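You operate a simulated robot arm through the tools that you are given. There is no shell and no other tool.

You run a simulated robot arm. Do the job below in one go: nothing can be reset, and whatever is moved stays where it is left.

## Task
Wipe the smudge off the 40 % tile, then put it away.
Fine: use the wiping block and put it back; the tile goes in the tiles drawer; shut the drawer. What is to be rubbed or washed off counts as gone when no trace of it is left.

It is judged by the outcome, as a careful person would: the job done as asked, and still so three seconds after it is handed in. It fails if anything else is knocked over, pushed out of place, dropped, spilled or broken.

## Robot
A 6-joint arm with a two-finger gripper, fixed in place. Base frame: the origin is at the foot of the arm, x ahead of it, y to its left, z up. Readings come in mm, rad, newtons and seconds.
Its first joint turns from -2.897 to 2.897 rad. Payload 2.54 kg.
The tool frame sits at the grasp point between the pads (the TCP): z along the fingers, y along the line on which they close. The tips reach 30 mm beyond it. Largest opening 116 mm; the body of the gripper starts 95 mm behind the TCP.
Orientation is told as [roll, pitch, yaw] about the base's x, y, z axes, in that order, counted from this pose: with the fingers straight down and closing along the base's y, the tool's x points along the base's -x, its y along +y and its z along -z.

## Interface
- The arm moves only by the tool drive_tool. Its argument "increments" is a list of rows, each a list of 7 numbers: the opening, from 0 (shut) to 1 (fully open), then the shift along the tool's x, y, z in units of 200 mm (1.0 is 200 mm), then the turn, a rotation vector about the tool's x, y, z in units of 180 degrees (1.0 is 180 degrees). In form: [[claw, dx, dy, dz, ax, ay, az], ...]. A call has 1 to 20 rows; each row is the pose to reach, as a shift and turn from the pose commanded when the call began, along the tool's axes at that moment. A call with a number of a shift or a turn outside -1 to 1 is refused whole. A row lasts 0.2 s, in which the tool goes at most 50 mm and 0.15 rad; a call with a longer step from one row to the next is refused whole, and so is a gripper value outside its range. A pose out of reach is approached as far as the arm can. The call stops where the force on the tool passes 80 N (or 10 N more than at its start, if that is more) or the arm is blocked; 0.2 s more then pass. Each finger travels about 72 mm/s and halts on what it meets, pressing with about 41 N; the grip force reading is that of the motor and also rises with nothing between the fingers. The clock runs only during rows and for 0.2 s after the last one: add rows that repeat a pose to give the fingers time. It gives the time, the measured TCP pose, the force on the tool (base axes), the opening and the grip force at its end, in the units of the frame above (readings bear some noise), with the torque about the TCP (base axes, N m) and any sound that the robot's microphone picked up.
- Cameras (640 x 400 px; columns grow to the right, rows downward): "scene" is fixed at [50.9, -649.2, 1558.8]; the picture's right is [0.85, -0.52, 0.00], its down [-0.24, -0.39, -0.89] and it looks along [0.46, 0.76, -0.46] (base axes); focal length 310 px, centre (320, 200). "wrist" rides on the gripper at [69, -15, -122] in the tool frame; the picture's right is [0.21, 0.98, 0.00], its down [-0.83, 0.18, -0.53] and it looks along [-0.52, 0.11, 0.85] (tool axes); focal length 251 px, centre (320, 200). There is no depth. A picture from a camera that has moved, and an enlarged one, comes with that camera's place and axes in the base frame and with its lens.
- camera(camera): a new picture of that camera. It takes no simulated time.
- close_up(camera, box): a new picture of the part [left, top, right, bottom] of that camera's present view, enlarged. It takes no simulated time.
- sign_off(): hands the job in; it is judged then, once.

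Nothing tells you positions but the pictures and the camera data. Unless the task says otherwise, let go and move clear before handing in.

The tools are called after ">>>" as name(argument=value, ...) on one line, values as JSON. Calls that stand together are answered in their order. drive_tool: Moves the arm, as the interface text tells. Its arguments: {"type":"object","properties":{"increments":{"type":"array","items":{"type":"array","items":{"type":"number"}}}},"required":["increments"]} The other tools are called the same way: camera (camera) takes a picture; close_up (camera, box) takes an enlarged picture of a part of a camera's view; sign_off () hands the job in.

At the start:

```text
clock: 0.0
ee_pos: [492.9, 151.4, 1115.2]
ee_rot: [0.0, -0.003, 0.0]
wrist_force: [1.2, 0.1, 0.0]
torque: [-0.03, 0.0, 0.02]
gripper_width: 115.9
grip_force: 0.1
```

scene: 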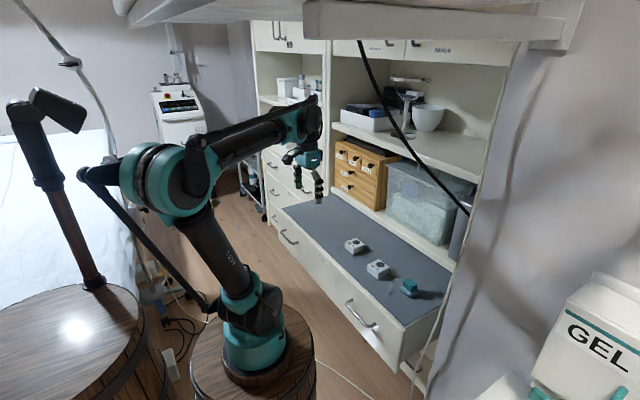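
wrist: 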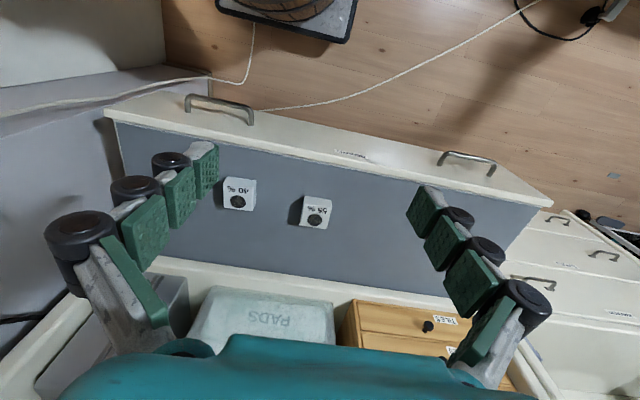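

I see a grey pull-out surface with two white tiles (one labelled 40 %, one 55 %), a teal block, and a small wooden drawer chest with a TILES label. I'll look closer before moving.

>>> close_up(camera="scene", box=[320, 220, 460, 310])

>>> close_up(camera="scene", box=[320, 120, 480, 220])

>>> close_up(camera="wrist", box=[200, 160, 360, 260])

>>> close_up(camera="wrist", box=[180, 260, 540, 400])

```text
4.44 times, centred on (390, 265) of scene
camera zoom: at [50.9, -649.2, 1558.8], right [0.85, -0.52, 0.0], down [-0.24, -0.39, -0.89], along [0.46, 0.76, -0.46], focal length 1378 px, centre (9, -89)
```

zoom: 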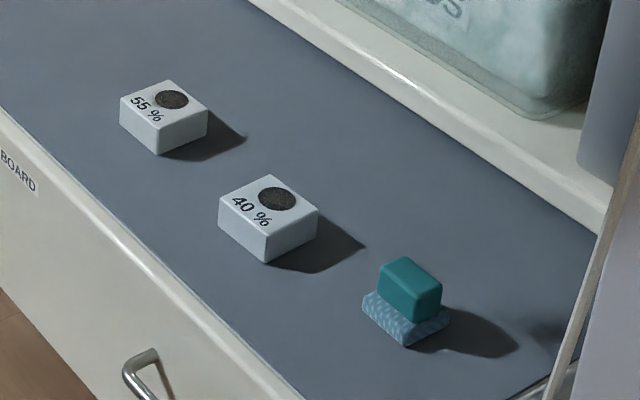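

```text
4.00 times, centred on (400, 170) of scene
camera zoom: at [50.9, -649.2, 1558.8], right [0.85, -0.52, 0.0], down [-0.24, -0.39, -0.89], along [0.46, 0.76, -0.46], focal length 1241 px, centre (0, 320)
```

zoom: 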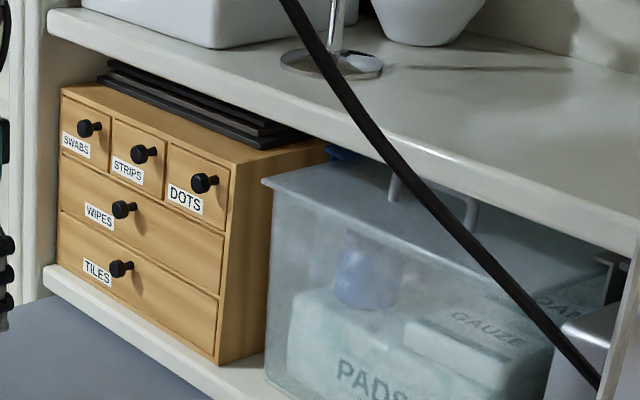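

```text
4.00 times, centred on (280, 210) of wrist
camera zoom: at [425.1, 135.3, 1235.9], right [-0.21, 0.98, 0.0], down [0.83, 0.18, 0.53], along [0.52, 0.11, -0.84], focal length 1006 px, centre (480, 160)
```

zoom: 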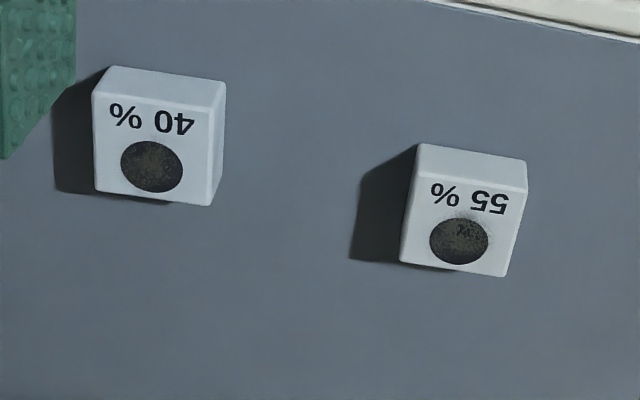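

```text
1.78 times, centred on (360, 330) of wrist
camera zoom: at [425.1, 135.3, 1235.9], right [-0.21, 0.98, 0.0], down [0.83, 0.18, 0.53], along [0.52, 0.11, -0.84], focal length 447 px, centre (249, -31)
```

zoom: 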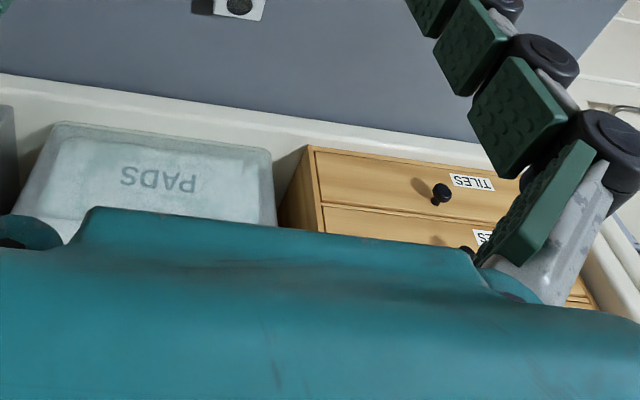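

The two tiles lie on the grey board near (726, 28, 800) for the 40 %, with the wiping block near (731, -117), and the TILES drawer knob near (927, 502, 890). I'll bring the wrist camera closer over the tiles to inspect the smudge and heights.

>>> drive_tool(increments=[[1, -0.09, -0.126, 0.138, 0, 0, 0], [1, -0.18, -0.252, 0.275, 0, 0, 0], [1, -0.27, -0.378, 0.413, 0, 0, 0], [1, -0.36, -0.505, 0.55, 0, 0, 0], [1, -0.45, -0.63, 0.69, 0, 0, 0], [1, -0.535, -0.757, 0.826, 0, 0, 0], [1, -0.535, -0.757, 0.826, 0, 0, 0]])

>>> camera(camera="wrist")

>>> camera(camera="scene")

```text
clock: 1.6
ee_pos: [601.8, 3.1, 951.5]
ee_rot: [0.002, -0.002, -0.001]
wrist_force: [-0.7, 0.0, -0.5]
torque: [0.0, 0.0, -0.03]
gripper_width: 116.1
grip_force: 0.2
```

```text
taken
camera wrist: at [533.1, -13.3, 1072.4], right [-0.21, 0.98, 0.0], down [0.83, 0.18, 0.53], along [0.52, 0.11, -0.84], focal length 251 px, centre (320, 200)
```

wrist: 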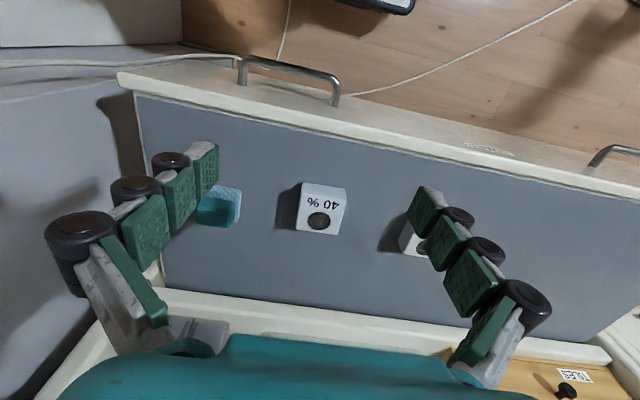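

```text
taken
```

scene: 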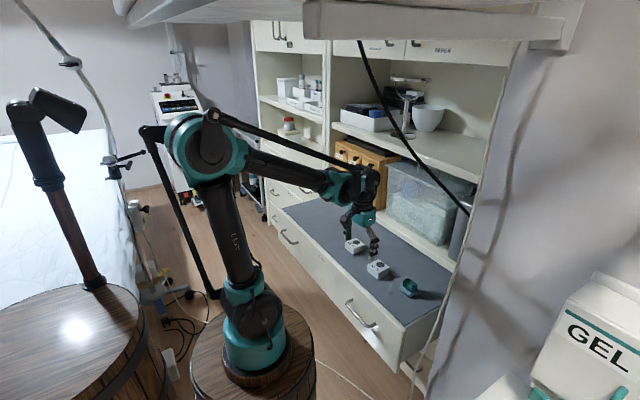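

>>> close_up(camera="wrist", box=[260, 160, 380, 250])

>>> close_up(camera="wrist", box=[180, 160, 280, 240])

>>> close_up(camera="scene", box=[360, 255, 430, 300])

```text
4.44 times, centred on (320, 205) of wrist
camera zoom: at [533.1, -13.3, 1072.4], right [-0.21, 0.98, 0.0], down [0.83, 0.18, 0.53], along [0.52, 0.11, -0.84], focal length 1118 px, centre (320, 178)
```

zoom: 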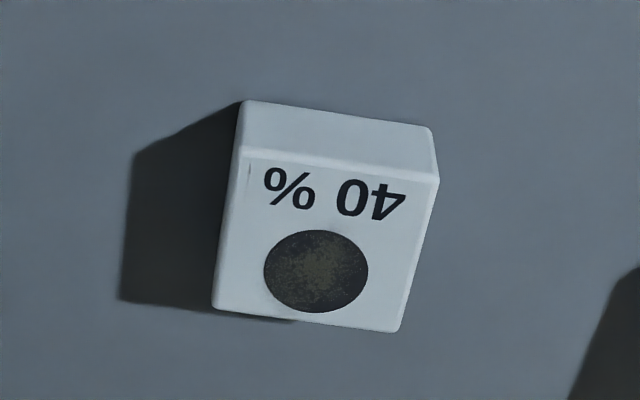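

```text
5.00 times, centred on (230, 200) of wrist
camera zoom: at [533.1, -13.3, 1072.4], right [-0.21, 0.98, 0.0], down [0.83, 0.18, 0.53], along [0.52, 0.11, -0.84], focal length 1257 px, centre (770, 200)
```

zoom: 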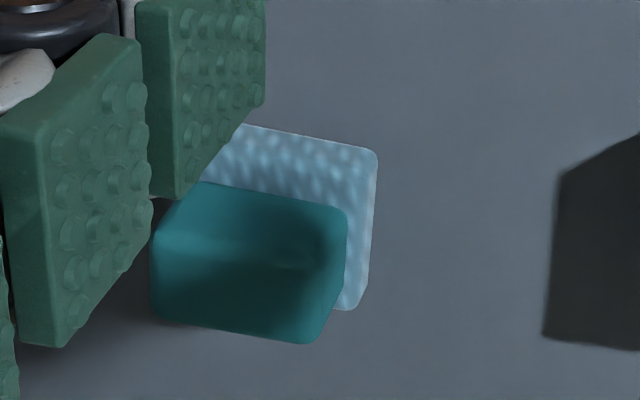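

```text
8.89 times, centred on (395, 278) of scene
camera zoom: at [50.9, -649.2, 1558.8], right [0.85, -0.52, 0.0], down [-0.24, -0.39, -0.89], along [0.46, 0.76, -0.46], focal length 2757 px, centre (-347, -489)
```

zoom: 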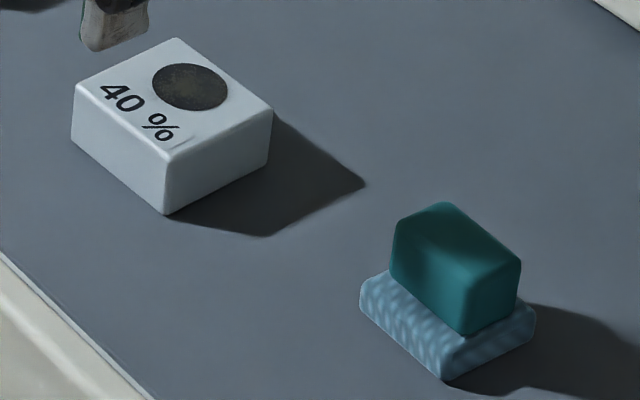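

The 40 % tile is about 58 mm square with its top near z 801, and the block is a pad with a teal handle near (736, -112). I'll get a straight-on look at the block before grasping it.

>>> drive_tool(increments=[[1, -0.05, -0.14, 0.0625, 0, 0, 0], [1, -0.1, -0.28, 0.125, 0, 0, 0], [1, -0.15, -0.42, 0.1875, 0, 0, 0], [1, -0.2, -0.56, 0.25, 0, 0, 0], [1, -0.2, -0.56, 0.25, 0, 0, 0], [1, -0.2, -0.56, 0.25, 0, 0, 0]])

>>> camera(camera="wrist")

>>> close_up(camera="wrist", box=[240, 150, 400, 250])

>>> close_up(camera="scene", box=[390, 265, 430, 300])

```text
clock: 3.0
ee_pos: [641.9, -111.6, 901.4]
ee_rot: [0.0, -0.003, -0.001]
wrist_force: [1.0, -0.5, -0.1]
torque: [0.01, -0.01, 0.04]
gripper_width: 115.9
grip_force: 0.2
```

```text
taken
camera wrist: at [574.0, -127.2, 1022.9], right [-0.21, 0.98, 0.0], down [0.83, 0.18, 0.53], along [0.52, 0.11, -0.84], focal length 251 px, centre (320, 200)
```

wrist: 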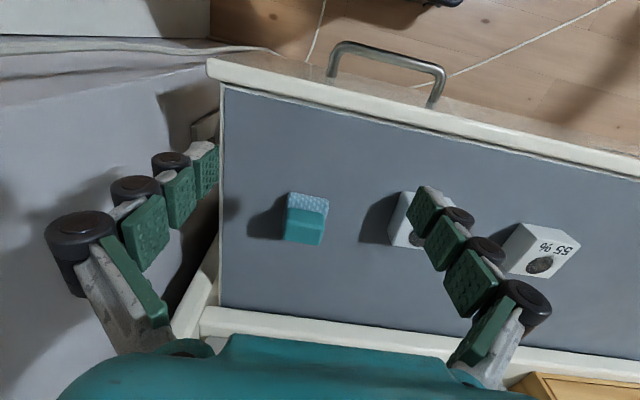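

```text
4.00 times, centred on (320, 200) of wrist
camera zoom: at [574.0, -127.2, 1022.9], right [-0.21, 0.98, 0.0], down [0.83, 0.18, 0.53], along [0.52, 0.11, -0.84], focal length 1006 px, centre (320, 200)
```

zoom: 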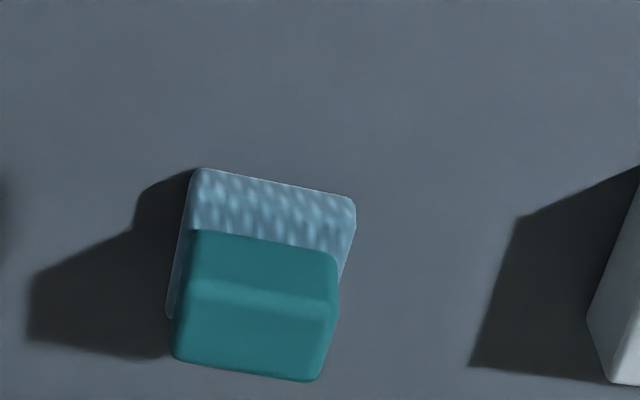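

```text
11.43 times, centred on (410, 282) of scene
camera zoom: at [50.9, -649.2, 1558.8], right [0.85, -0.52, 0.0], down [-0.24, -0.39, -0.89], along [0.46, 0.76, -0.46], focal length 3545 px, centre (-709, -743)
```

zoom: 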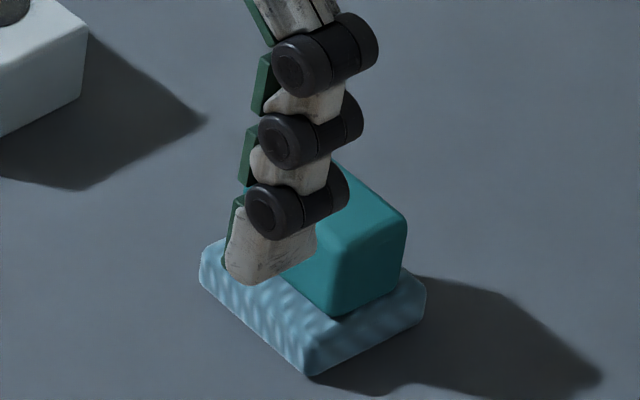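

The block is square to the axes, centred near (744, -109), with the handle about 41 mm wide in y and topping out near z 817. I'll move above it and descend with the fingers open.

>>> drive_tool(increments=[[1, -0.17, 0.004, 0, 0, 0, 0], [1, -0.34, 0.008, 0, 0, 0, 0], [1, -0.51, 0.013, 0, 0, 0, 0], [1, -0.51, 0.013, 0.11, 0, 0, 0], [1, -0.51, 0.013, 0.22, 0, 0, 0], [1, -0.51, 0.013, 0.33, 0, 0, 0], [1, -0.51, 0.013, 0.33, 0, 0, 0]])

>>> close_up(camera="scene", box=[370, 240, 450, 300])

>>> camera(camera="wrist")

```text
clock: 4.6
ee_pos: [744.3, -109.6, 835.5]
ee_rot: [0.0, -0.001, 0.0]
wrist_force: [0.1, 0.6, -0.1]
torque: [-0.01, -0.02, -0.01]
gripper_width: 116.1
grip_force: 0.0
```

```text
6.67 times, centred on (410, 270) of scene
camera zoom: at [50.9, -649.2, 1558.8], right [0.85, -0.52, 0.0], down [-0.24, -0.39, -0.89], along [0.46, 0.76, -0.46], focal length 2068 px, centre (-280, -267)
```

zoom: 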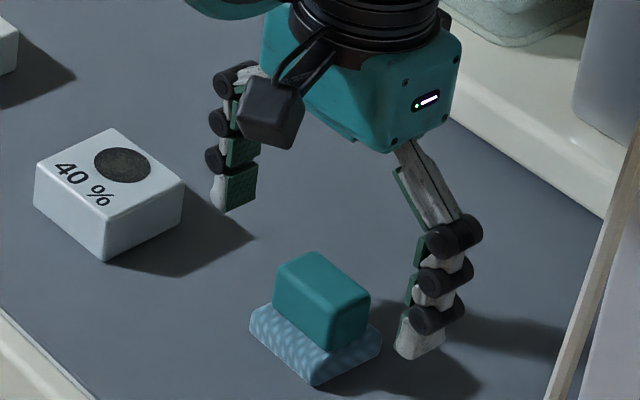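

```text
taken
camera wrist: at [674.7, -125.6, 955.3], right [-0.21, 0.98, 0.0], down [0.83, 0.18, 0.53], along [0.52, 0.11, -0.84], focal length 251 px, centre (320, 200)
```

wrist: 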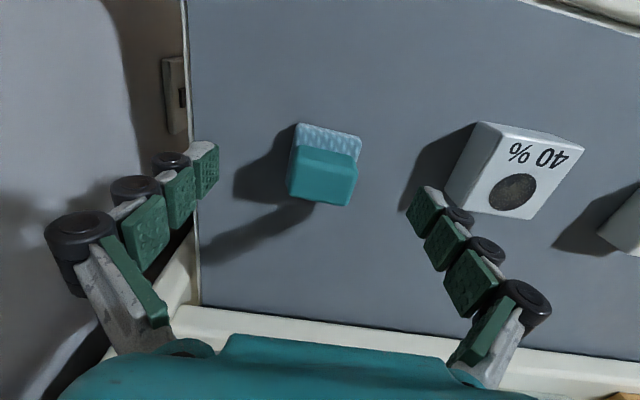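

The gripper is straddling the block; I'll check the alignment enlarged before the final drop.

>>> close_up(camera="wrist", box=[260, 110, 400, 220])

```text
3.64 times, centred on (330, 165) of wrist
camera zoom: at [674.7, -125.6, 955.3], right [-0.21, 0.98, 0.0], down [0.83, 0.18, 0.53], along [0.52, 0.11, -0.84], focal length 914 px, centre (284, 327)
```

zoom: 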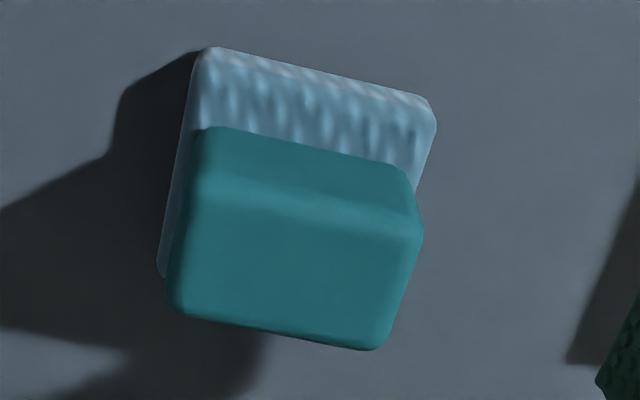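

Height estimates from the pictures disagree slightly, so I'll feel for the board: lowering the open fingers beside the block in small steps and watching the force.

>>> drive_tool(increments=[[0.8, -0.015, 0.005, 0, 0, 0, 0], [0.8, -0.015, 0.005, 0.025, 0, 0, 0], [0.8, -0.015, 0.005, 0.05, 0, 0, 0], [0.8, -0.015, 0.005, 0.075, 0, 0, 0], [0.8, -0.015, 0.005, 0.075, 0, 0, 0]])

>>> close_up(camera="scene", box=[370, 240, 450, 300])

>>> camera(camera="wrist")

```text
clock: 5.8
ee_pos: [745.2, -109.5, 819.2]
ee_rot: [0.002, -0.002, 0.0]
wrist_force: [-0.4, -1.1, 0.4]
torque: [0.0, 0.05, -0.01]
gripper_width: 92.6
grip_force: 0.1
```

```text
6.67 times, centred on (410, 270) of scene
camera zoom: at [50.9, -649.2, 1558.8], right [0.85, -0.52, 0.0], down [-0.24, -0.39, -0.89], along [0.46, 0.76, -0.46], focal length 2068 px, centre (-280, -267)
```

zoom: 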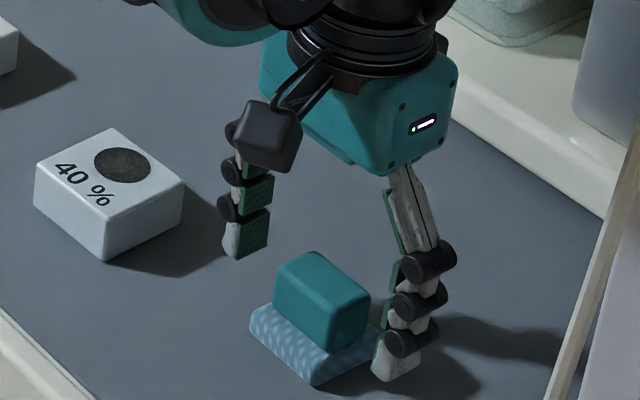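

```text
taken
camera wrist: at [677.0, -124.8, 940.0], right [-0.21, 0.98, 0.0], down [0.83, 0.18, 0.53], along [0.52, 0.11, -0.84], focal length 251 px, centre (320, 200)
```

wrist: 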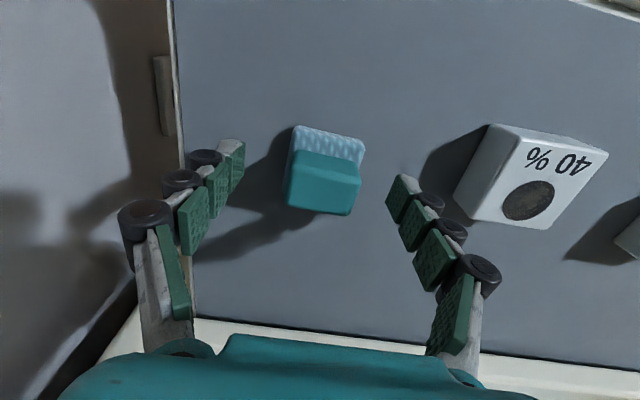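

Still free at a tip height of about 789. I'll continue down gently.

>>> drive_tool(increments=[[0.8, 0, 0, 0.01, 0, 0, 0], [0.8, 0, 0, 0.02, 0, 0, 0], [0.8, 0, 0, 0.03, 0, 0, 0], [0.8, 0, 0, 0.03, 0, 0, 0]])

>>> close_up(camera="scene", box=[370, 240, 450, 300])

```text
clock: 6.8
ee_pos: [745.4, -108.4, 813.8]
ee_rot: [-0.001, -0.003, 0.0]
wrist_force: [0.8, 0.7, 0.4]
torque: [0.01, 0.01, -0.04]
gripper_width: 92.9
grip_force: 0.0
```

```text
6.67 times, centred on (410, 270) of scene
camera zoom: at [50.9, -649.2, 1558.8], right [0.85, -0.52, 0.0], down [-0.24, -0.39, -0.89], along [0.46, 0.76, -0.46], focal length 2068 px, centre (-280, -267)
```

zoom: 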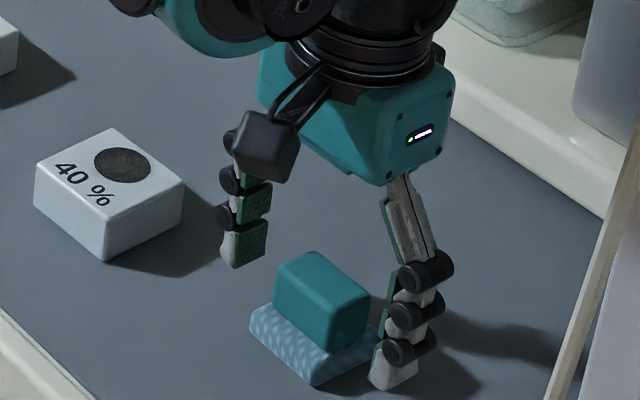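

>>> drive_tool(increments=[[0.8, 0, 0, 0.01, 0, 0, 0], [0.8, 0, 0, 0.02, 0, 0, 0], [0.8, 0, 0, 0.025, 0, 0, 0], [0.8, 0, 0, 0.025, 0, 0, 0]])

```text
clock: 7.8
ee_pos: [746.5, -107.8, 807.6]
ee_rot: [0.001, -0.001, 0.001]
wrist_force: [0.6, -0.2, -0.5]
torque: [-0.01, -0.01, 0.01]
gripper_width: 92.9
grip_force: 0.0
```

Nothing touched yet with the tips near 778; continuing in small steps.

>>> drive_tool(increments=[[0.8, 0, 0, 0.01, 0, 0, 0], [0.8, 0, 0, 0.015, 0, 0, 0], [0.8, 0, 0, 0.015, 0, 0, 0]])

>>> close_up(camera="scene", box=[370, 240, 450, 300])

>>> camera(camera="wrist")

```text
clock: 8.6
ee_pos: [746.1, -107.8, 806.5]
ee_rot: [-0.001, -0.001, 0.001]
wrist_force: [-0.3, -0.7, -0.1]
torque: [0.0, -0.06, -0.01]
gripper_width: 93.0
grip_force: 0.0
```

```text
6.67 times, centred on (410, 270) of scene
camera zoom: at [50.9, -649.2, 1558.8], right [0.85, -0.52, 0.0], down [-0.24, -0.39, -0.89], along [0.46, 0.76, -0.46], focal length 2068 px, centre (-280, -267)
```

zoom: 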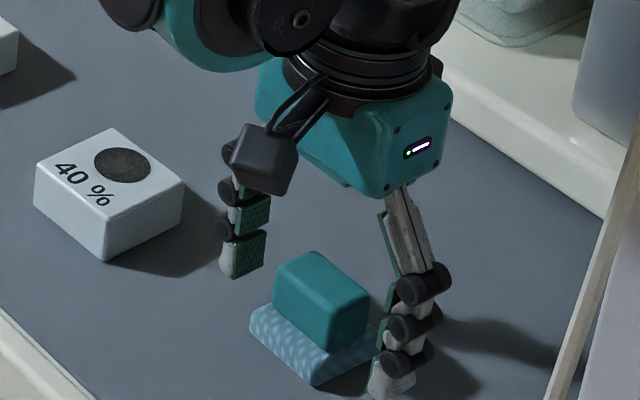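

```text
taken
camera wrist: at [677.2, -124.3, 925.9], right [-0.21, 0.98, 0.0], down [0.83, 0.18, 0.53], along [0.52, 0.11, -0.84], focal length 251 px, centre (320, 200)
```

wrist: 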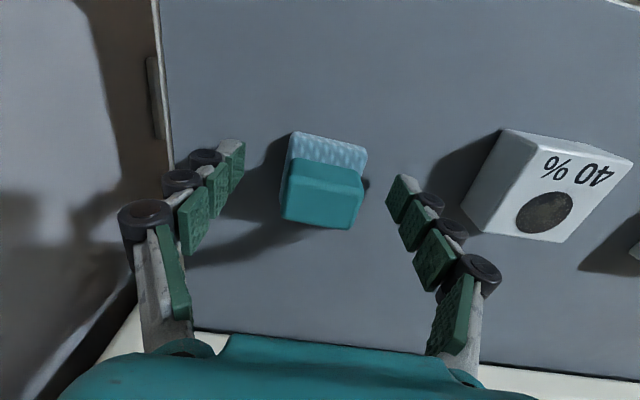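

>>> drive_tool(increments=[[0.8, 0, 0, 0.01, 0, 0, 0], [0.8, 0, 0, 0.02, 0, 0, 0], [0.8, 0, 0, 0.02, 0, 0, 0]])

```text
clock: 9.4
ee_pos: [745.5, -109.1, 801.1]
ee_rot: [0.0, 0.0, -0.001]
wrist_force: [0.4, -0.2, -0.3]
torque: [0.02, 0.0, -0.02]
gripper_width: 92.7
grip_force: 0.1
```

>>> drive_tool(increments=[[0.8, 0, 0, 0.01, 0, 0, 0], [0.8, 0, 0, 0.02, 0, 0, 0], [0.8, 0, 0, 0.02, 0, 0, 0]])

>>> close_up(camera="scene", box=[380, 255, 440, 300])

>>> close_up(camera="wrist", box=[200, 110, 440, 260])

```text
clock: 10.2
ee_pos: [745.8, -108.4, 796.0]
ee_rot: [-0.001, -0.001, 0.001]
wrist_force: [-0.2, -0.1, -0.9]
torque: [0.01, 0.02, -0.02]
gripper_width: 92.8
grip_force: 0.1
```

```text
8.89 times, centred on (410, 278) of scene
camera zoom: at [50.9, -649.2, 1558.8], right [0.85, -0.52, 0.0], down [-0.24, -0.39, -0.89], along [0.46, 0.76, -0.46], focal length 2757 px, centre (-480, -489)
```

zoom: 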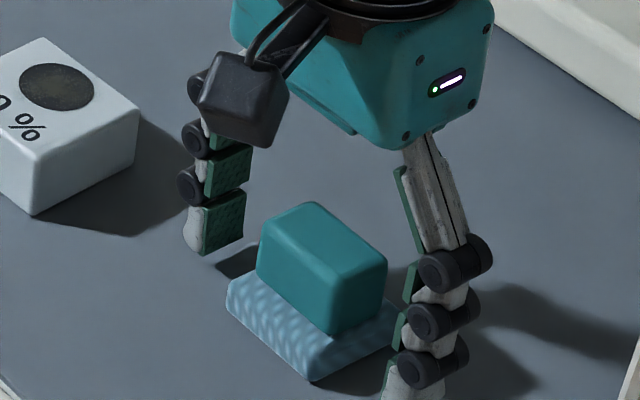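

```text
2.67 times, centred on (320, 185) of wrist
camera zoom: at [677.3, -124.5, 917.2], right [-0.21, 0.98, 0.0], down [0.83, 0.18, 0.53], along [0.52, 0.11, -0.84], focal length 670 px, centre (320, 240)
```

zoom: 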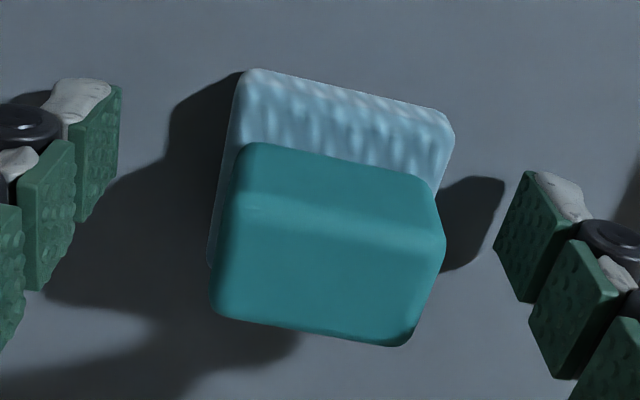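

>>> drive_tool(increments=[[0.8, 0, 0, 0.01, 0, 0, 0], [0.8, 0, 0, 0.02, 0, 0, 0], [0.8, 0, 0, 0.02, 0, 0, 0]])

```text
clock: 11.0
ee_pos: [746.4, -108.3, 793.0]
ee_rot: [0.0, -0.002, 0.0]
wrist_force: [0.3, 0.1, 0.4]
torque: [0.0, 0.01, -0.01]
gripper_width: 92.8
grip_force: 0.0
```

>>> drive_tool(increments=[[0.8, 0, 0, 0.01, 0, 0, 0], [0.8, 0, 0, 0.015, 0, 0, 0], [0.8, 0, 0, 0.015, 0, 0, 0]])

>>> close_up(camera="wrist", box=[200, 110, 440, 260])

>>> close_up(camera="scene", box=[380, 265, 440, 310])

```text
clock: 11.8
ee_pos: [745.1, -109.0, 789.4]
ee_rot: [-0.001, -0.001, -0.001]
wrist_force: [-0.1, -0.5, -0.3]
torque: [0.0, -0.02, 0.01]
gripper_width: 92.6
grip_force: 0.0
```

```text
2.67 times, centred on (320, 185) of wrist
camera zoom: at [677.2, -125.1, 910.6], right [-0.21, 0.98, 0.0], down [0.83, 0.18, 0.53], along [0.52, 0.11, -0.84], focal length 670 px, centre (320, 240)
```

zoom: 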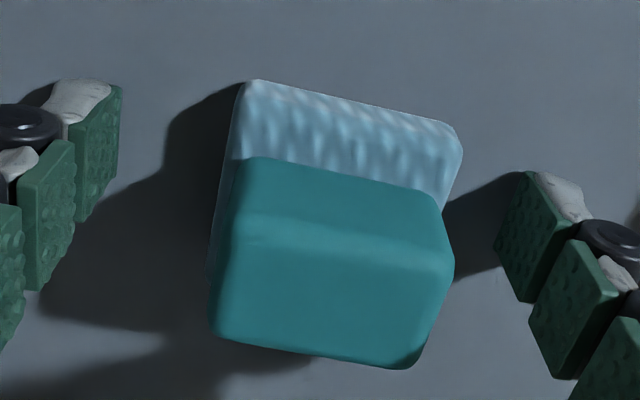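

```text
8.89 times, centred on (410, 288) of scene
camera zoom: at [50.9, -649.2, 1558.8], right [0.85, -0.52, 0.0], down [-0.24, -0.39, -0.89], along [0.46, 0.76, -0.46], focal length 2757 px, centre (-480, -578)
```

zoom: 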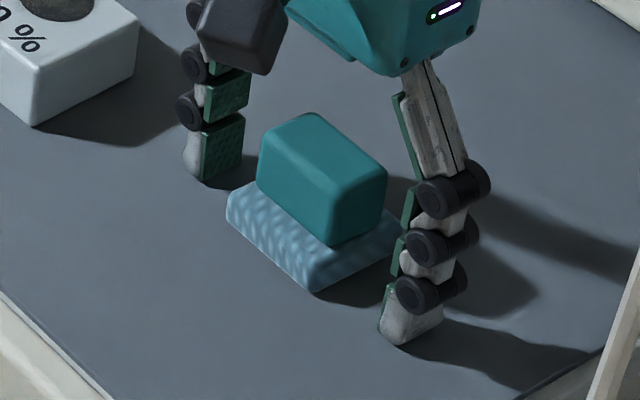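

The fingertip shadows now meet the tips, so the board is at about z 759. That puts the handle top near 798 and the block centre near (756, -107). I'll rise to just above the pad, centre, and close on the handle.

>>> drive_tool(increments=[[0.8, 0, 0, -0.04, 0, 0, 0], [0.8, -0.025, 0.005, -0.07, 0, 0, 0], [0.8, -0.05, 0.01, -0.07, 0, 0, 0], [0.8, -0.05, 0.01, -0.07, 0, 0, 0]])

>>> close_up(camera="wrist", box=[200, 110, 440, 260])

>>> close_up(camera="scene", box=[380, 255, 440, 300])

```text
clock: 12.8
ee_pos: [754.4, -106.5, 803.1]
ee_rot: [-0.001, -0.002, -0.002]
wrist_force: [-0.6, 0.2, -0.4]
torque: [0.0, 0.01, -0.02]
gripper_width: 92.7
grip_force: 0.1
```

```text
2.67 times, centred on (320, 185) of wrist
camera zoom: at [687.5, -122.3, 924.6], right [-0.21, 0.98, 0.0], down [0.83, 0.18, 0.53], along [0.52, 0.11, -0.84], focal length 670 px, centre (320, 240)
```

zoom: 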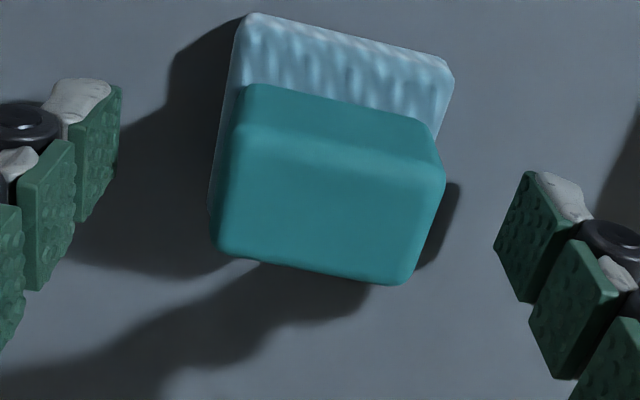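

```text
8.89 times, centred on (410, 278) of scene
camera zoom: at [50.9, -649.2, 1558.8], right [0.85, -0.52, 0.0], down [-0.24, -0.39, -0.89], along [0.46, 0.76, -0.46], focal length 2757 px, centre (-480, -489)
```

zoom: 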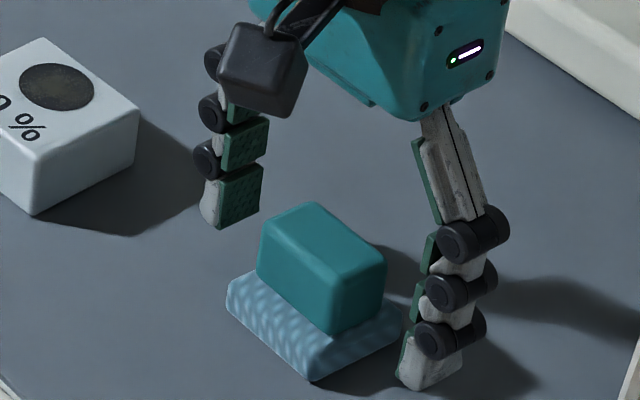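

Aligned to within about 2 mm; I'll nudge and close on the handle.

>>> drive_tool(increments=[[0.8, -0.0075, 0.0075, 0, 0, 0, 0], [0.5, -0.0075, 0.0075, 0, 0, 0, 0], [0.2, -0.0075, 0.0075, 0, 0, 0, 0], [0, -0.0075, 0.0075, 0, 0, 0, 0], [0, -0.0075, 0.0075, 0, 0, 0, 0], [0, -0.0075, 0.0075, 0, 0, 0, 0]])

>>> close_up(camera="wrist", box=[200, 110, 440, 260])

>>> close_up(camera="scene", box=[380, 255, 440, 300])

```text
clock: 14.2
ee_pos: [757.5, -105.6, 803.3]
ee_rot: [0.0, -0.001, 0.0]
wrist_force: [1.1, 0.6, 5.2]
torque: [-0.03, -0.03, -0.07]
gripper_width: 48.6
grip_force: 40.9
```

```text
2.67 times, centred on (320, 185) of wrist
camera zoom: at [688.6, -121.6, 925.0], right [-0.21, 0.98, 0.0], down [0.83, 0.18, 0.53], along [0.52, 0.11, -0.84], focal length 670 px, centre (320, 240)
```

zoom: 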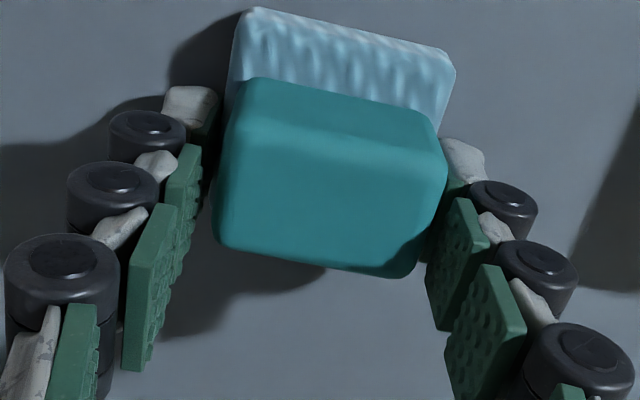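

```text
8.89 times, centred on (410, 278) of scene
camera zoom: at [50.9, -649.2, 1558.8], right [0.85, -0.52, 0.0], down [-0.24, -0.39, -0.89], along [0.46, 0.76, -0.46], focal length 2757 px, centre (-480, -489)
```

zoom: 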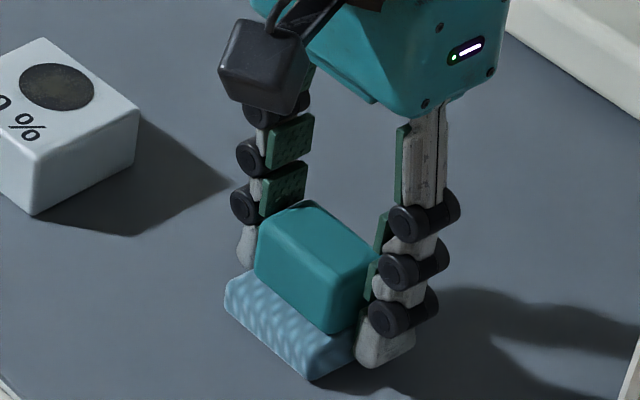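

The handle is gripped at 48.6 mm. I'll lift the block straight up and look at the tile again from the side to fix its height.

>>> drive_tool(increments=[[0, 0, 0, -0.05, 0, 0, 0], [0, 0, 0, -0.15, 0, 0, 0], [0, 0, 0, -0.3, 0, 0, 0], [0, 0, 0, -0.4, 0, 0, 0], [0, 0, 0, -0.4, 0, 0, 0]])

>>> camera(camera="wrist")

>>> close_up(camera="scene", box=[350, 235, 450, 300])

>>> close_up(camera="wrist", box=[380, 90, 620, 240])

```text
clock: 15.4
ee_pos: [755.6, -104.5, 885.2]
ee_rot: [-0.002, -0.002, -0.001]
wrist_force: [-0.3, -0.6, -0.1]
torque: [-0.02, -0.03, 0.02]
gripper_width: 48.5
grip_force: 41.5
```

```text
taken
camera wrist: at [687.6, -121.4, 1005.6], right [-0.21, 0.98, 0.0], down [0.83, 0.18, 0.53], along [0.52, 0.11, -0.84], focal length 251 px, centre (320, 200)
```

wrist: 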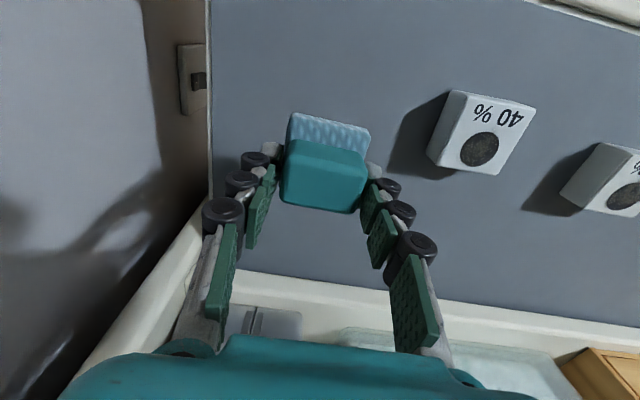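

```text
6.15 times, centred on (400, 268) of scene
camera zoom: at [50.9, -649.2, 1558.8], right [0.85, -0.52, 0.0], down [-0.24, -0.39, -0.89], along [0.46, 0.76, -0.46], focal length 1909 px, centre (-172, -215)
```

zoom: 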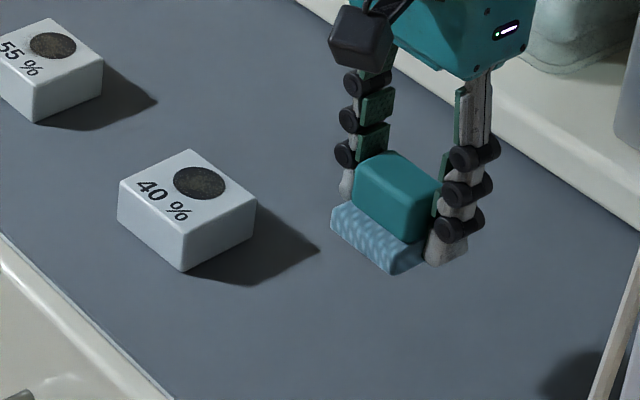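

```text
2.67 times, centred on (500, 165) of wrist
camera zoom: at [687.6, -121.4, 1005.6], right [-0.21, 0.98, 0.0], down [0.83, 0.18, 0.53], along [0.52, 0.11, -0.84], focal length 670 px, centre (-160, 293)
```

zoom: 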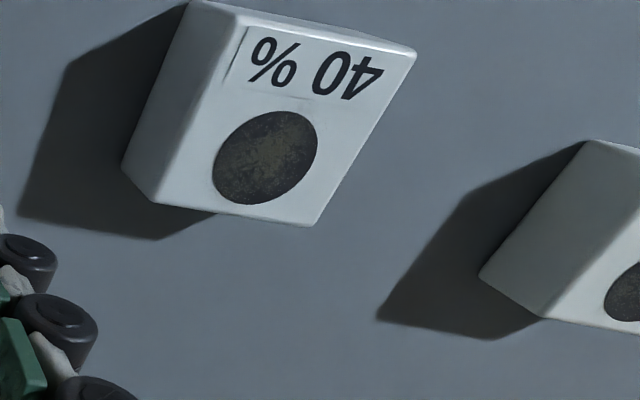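

The block is held and lifted clear. I need to check how far the fingertips reach relative to the pad's underside before wiping.

>>> close_up(camera="scene", box=[395, 250, 435, 285])

>>> close_up(camera="wrist", box=[220, 90, 420, 240])

```text
11.43 times, centred on (415, 268) of scene
camera zoom: at [50.9, -649.2, 1558.8], right [0.85, -0.52, 0.0], down [-0.24, -0.39, -0.89], along [0.46, 0.76, -0.46], focal length 3545 px, centre (-766, -571)
```

zoom: 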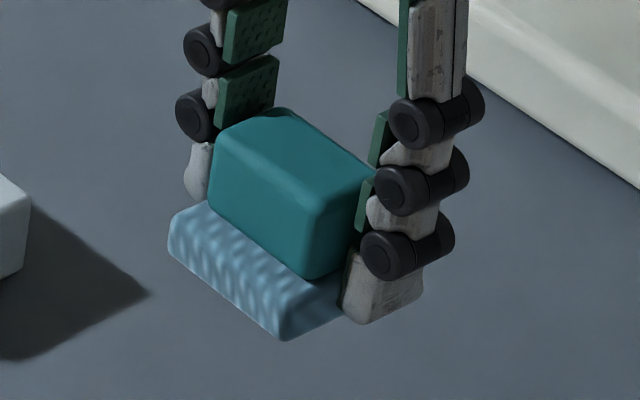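

```text
2.67 times, centred on (320, 165) of wrist
camera zoom: at [687.6, -121.4, 1005.6], right [-0.21, 0.98, 0.0], down [0.83, 0.18, 0.53], along [0.52, 0.11, -0.84], focal length 670 px, centre (320, 293)
```

zoom: 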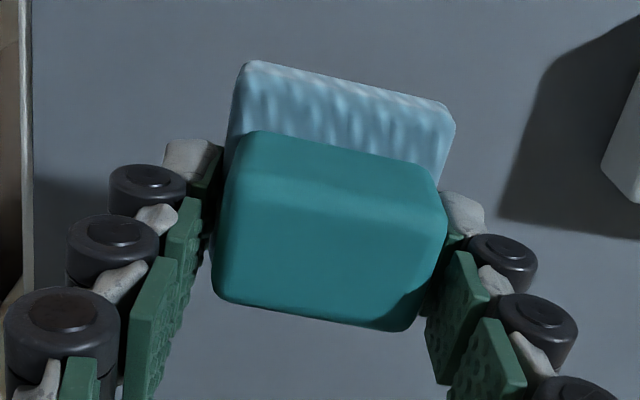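

The fingertips hang only about 5 mm above the pad's underside, so they might catch the tile while wiping. I'll set the block back in the same spot and regrip it about 10 mm higher, on the handle only.

>>> drive_tool(increments=[[0, 0, 0, 0.15, 0, 0, 0], [0, 0, 0, 0.3, 0, 0, 0], [0, 0, 0, 0.37, 0, 0, 0], [0, 0, 0, 0.39, 0, 0, 0], [0, 0, 0, 0.4, 0, 0, 0], [0, 0, 0, 0.4, 0, 0, 0]])

>>> close_up(camera="scene", box=[380, 255, 440, 300])

```text
clock: 16.8
ee_pos: [756.7, -104.8, 804.2]
ee_rot: [-0.002, -0.002, 0.0]
wrist_force: [0.2, 2.1, 21.4]
torque: [0.08, 0.12, 0.02]
gripper_width: 48.5
grip_force: 40.8
```

```text
8.89 times, centred on (410, 278) of scene
camera zoom: at [50.9, -649.2, 1558.8], right [0.85, -0.52, 0.0], down [-0.24, -0.39, -0.89], along [0.46, 0.76, -0.46], focal length 2757 px, centre (-480, -489)
```

zoom: 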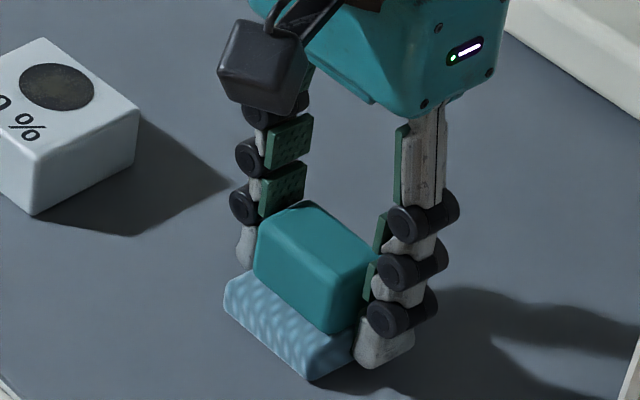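

>>> drive_tool(increments=[[0.6, 0, 0, 0, 0, 0, 0], [0.6, 0, 0, 0, 0, 0, 0], [0.6, 0, 0, -0.02, 0, 0, 0], [0.6, 0, 0, -0.05, 0, 0, 0], [0.6, 0, 0, -0.05, 0, 0, 0]])

>>> close_up(camera="scene", box=[380, 255, 440, 300])

>>> close_up(camera="wrist", box=[200, 110, 440, 260])

```text
clock: 18.0
ee_pos: [756.5, -104.4, 813.7]
ee_rot: [0.001, -0.002, -0.002]
wrist_force: [-0.6, 0.5, -0.3]
torque: [0.01, -0.04, -0.01]
gripper_width: 69.3
grip_force: 0.0
```

```text
8.89 times, centred on (410, 278) of scene
camera zoom: at [50.9, -649.2, 1558.8], right [0.85, -0.52, 0.0], down [-0.24, -0.39, -0.89], along [0.46, 0.76, -0.46], focal length 2757 px, centre (-480, -489)
```

zoom: 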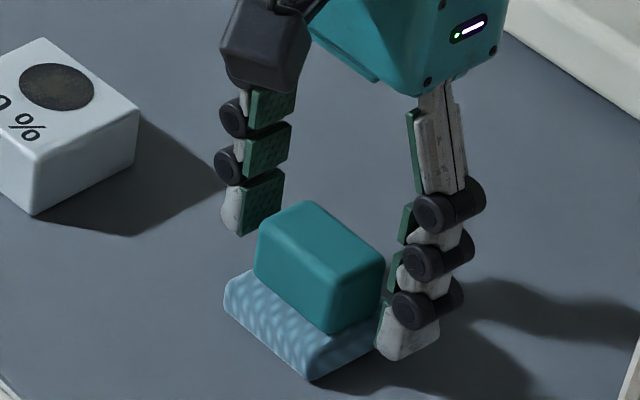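

```text
2.67 times, centred on (320, 185) of wrist
camera zoom: at [688.4, -121.2, 934.8], right [-0.21, 0.98, 0.0], down [0.83, 0.18, 0.53], along [0.52, 0.11, -0.84], focal length 670 px, centre (320, 240)
```

zoom: 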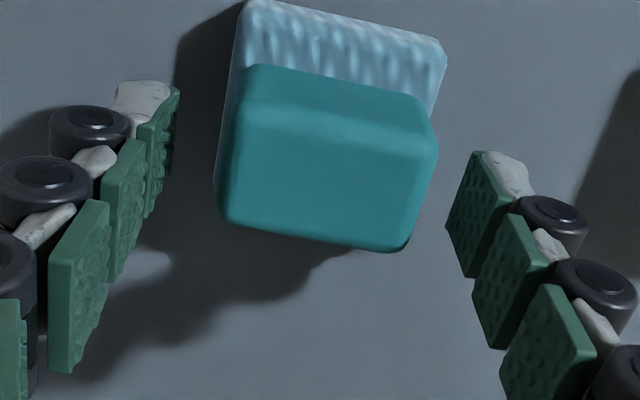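

>>> drive_tool(increments=[[0.4, 0, 0, -0.01, 0, 0, 0], [0.2, 0, 0, -0.01, 0, 0, 0], [0, 0, 0, -0.01, 0, 0, 0], [0, 0, 0, -0.01, 0, 0, 0], [0, 0, 0, -0.01, 0, 0, 0]])

>>> close_up(camera="scene", box=[380, 255, 440, 300])

```text
clock: 19.2
ee_pos: [756.7, -105.1, 816.1]
ee_rot: [0.0, -0.003, 0.002]
wrist_force: [0.1, -0.6, 0.5]
torque: [-0.01, 0.04, 0.02]
gripper_width: 42.4
grip_force: 41.5
```

```text
8.89 times, centred on (410, 278) of scene
camera zoom: at [50.9, -649.2, 1558.8], right [0.85, -0.52, 0.0], down [-0.24, -0.39, -0.89], along [0.46, 0.76, -0.46], focal length 2757 px, centre (-480, -489)
```

zoom: 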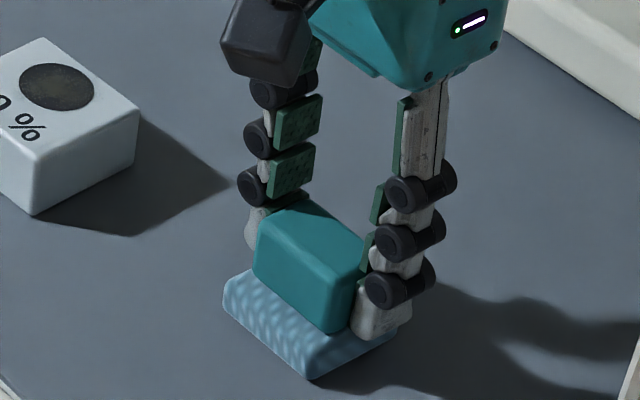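

Now the fingers hold only the handle (42.4 mm), with the tips clear of the pad. I'll lift and carry the block over the dark spot on the 40 % tile.

>>> drive_tool(increments=[[0, 0, 0, -0.05, 0, 0, 0], [0, 0, 0, -0.2, 0, 0, 0], [0, 0, 0, -0.42, 0, 0, 0], [0, 0.029, 0.166, -0.42, 0, 0, 0], [0, 0.058, 0.332, -0.42, 0, 0, 0], [0, 0.088, 0.498, -0.42, 0, 0, 0], [0, 0.117, 0.6645, -0.42, 0, 0, 0], [0, 0.117, 0.6645, -0.42, 0, 0, 0], [0, 0.117, 0.6645, -0.3, 0, 0, 0], [0, 0.117, 0.6645, -0.2, 0, 0, 0], [0, 0.117, 0.6645, -0.2, 0, 0, 0]])

>>> close_up(camera="scene", box=[350, 235, 430, 295])

>>> close_up(camera="wrist", box=[200, 80, 440, 230])

```text
clock: 21.6
ee_pos: [735.9, 27.9, 857.1]
ee_rot: [-0.001, -0.001, 0.0]
wrist_force: [-0.1, -0.1, -0.4]
torque: [0.01, 0.03, 0.02]
gripper_width: 42.3
grip_force: 41.6
```

```text
6.67 times, centred on (390, 265) of scene
camera zoom: at [50.9, -649.2, 1558.8], right [0.85, -0.52, 0.0], down [-0.24, -0.39, -0.89], along [0.46, 0.76, -0.46], focal length 2068 px, centre (-147, -233)
```

zoom: 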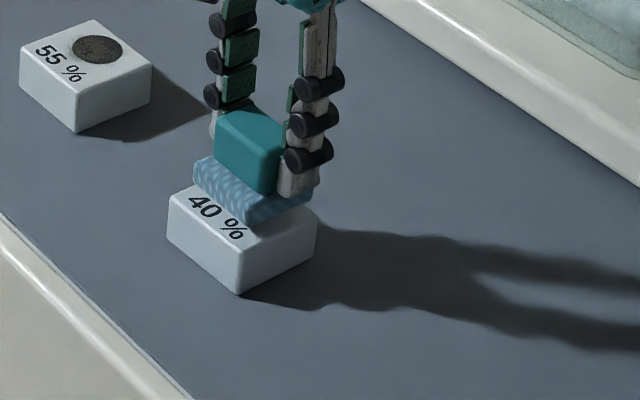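

```text
2.67 times, centred on (320, 155) of wrist
camera zoom: at [666.5, 12.4, 977.7], right [-0.21, 0.98, 0.0], down [0.83, 0.18, 0.53], along [0.52, 0.11, -0.84], focal length 670 px, centre (320, 320)
```

zoom: 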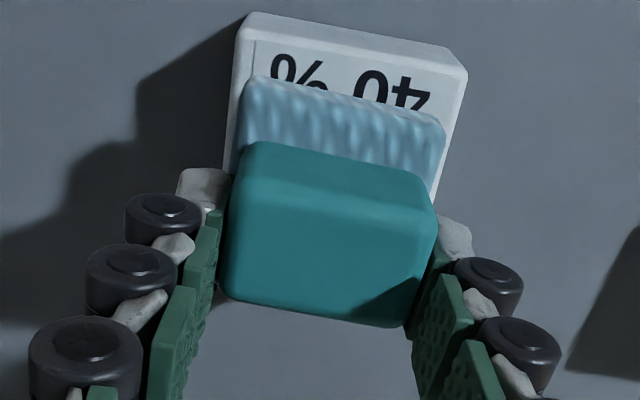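

The pad is right over the spot, about 10 mm above the tile. Lowering slowly to contact.

>>> drive_tool(increments=[[0, 0, 0, 0.02, 0, 0, 0], [0, 0, 0, 0.04, 0, 0, 0], [0, 0, 0, 0.045, 0, 0, 0], [0, 0, 0, 0.045, 0, 0, 0]])

```text
clock: 22.6
ee_pos: [735.2, 27.7, 847.4]
ee_rot: [-0.001, -0.003, -0.001]
wrist_force: [3.4, 0.9, 15.4]
torque: [0.04, -0.04, -0.04]
gripper_width: 42.4
grip_force: 41.1
```

Contact with 15 N. I'll make short back-and-forth strokes at this pressure and then look.

>>> drive_tool(increments=[[0, 0.025, 0, 0, 0, 0, 0], [0, 0.05, 0, 0, 0, 0, 0], [0, 0.025, 0, 0, 0, 0, 0], [0, 0, 0, 0, 0, 0, 0], [0, -0.025, 0, 0, 0, 0, 0], [0, -0.05, 0, 0, 0, 0, 0], [0, -0.025, 0, 0, 0, 0, 0], [0, 0, 0, 0, 0, 0, 0], [0, 0.025, 0, 0, 0, 0, 0], [0, 0.05, 0, 0, 0, 0, 0], [0, 0.025, 0, 0, 0, 0, 0], [0, 0, 0, 0, 0, 0, 0], [0, -0.025, 0, 0, 0, 0, 0], [0, -0.05, 0, 0, 0, 0, 0], [0, -0.025, 0, 0, 0, 0, 0], [0, 0, 0, 0, 0, 0, 0]])

>>> close_up(camera="scene", box=[350, 235, 430, 295])

>>> close_up(camera="wrist", box=[200, 80, 440, 230])

```text
clock: 26.0
ee_pos: [734.4, 27.8, 848.2]
ee_rot: [-0.001, -0.004, 0.001]
wrist_force: [8.9, -0.3, 19.5]
torque: [-0.05, -0.32, 0.0]
gripper_width: 42.7
grip_force: 41.1
```

```text
6.67 times, centred on (390, 265) of scene
camera zoom: at [50.9, -649.2, 1558.8], right [0.85, -0.52, 0.0], down [-0.24, -0.39, -0.89], along [0.46, 0.76, -0.46], focal length 2068 px, centre (-147, -233)
```

zoom: 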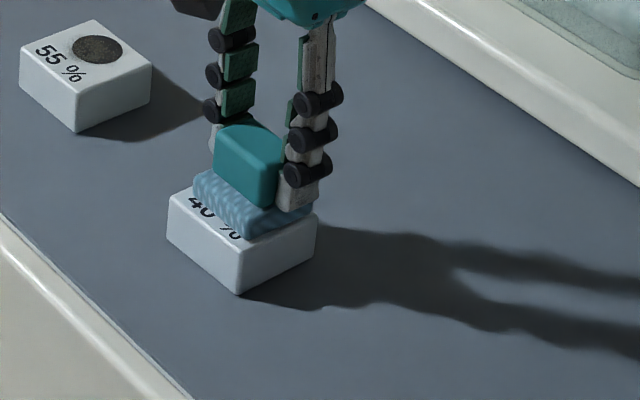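

```text
2.67 times, centred on (320, 155) of wrist
camera zoom: at [666.2, 11.7, 968.3], right [-0.21, 0.98, 0.0], down [0.82, 0.18, 0.54], along [0.52, 0.11, -0.84], focal length 670 px, centre (320, 320)
```

zoom: 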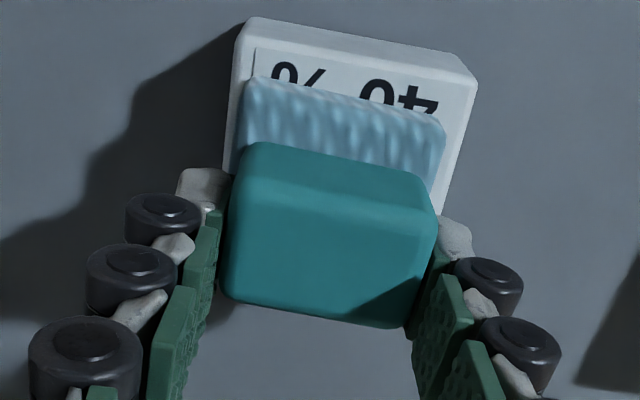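

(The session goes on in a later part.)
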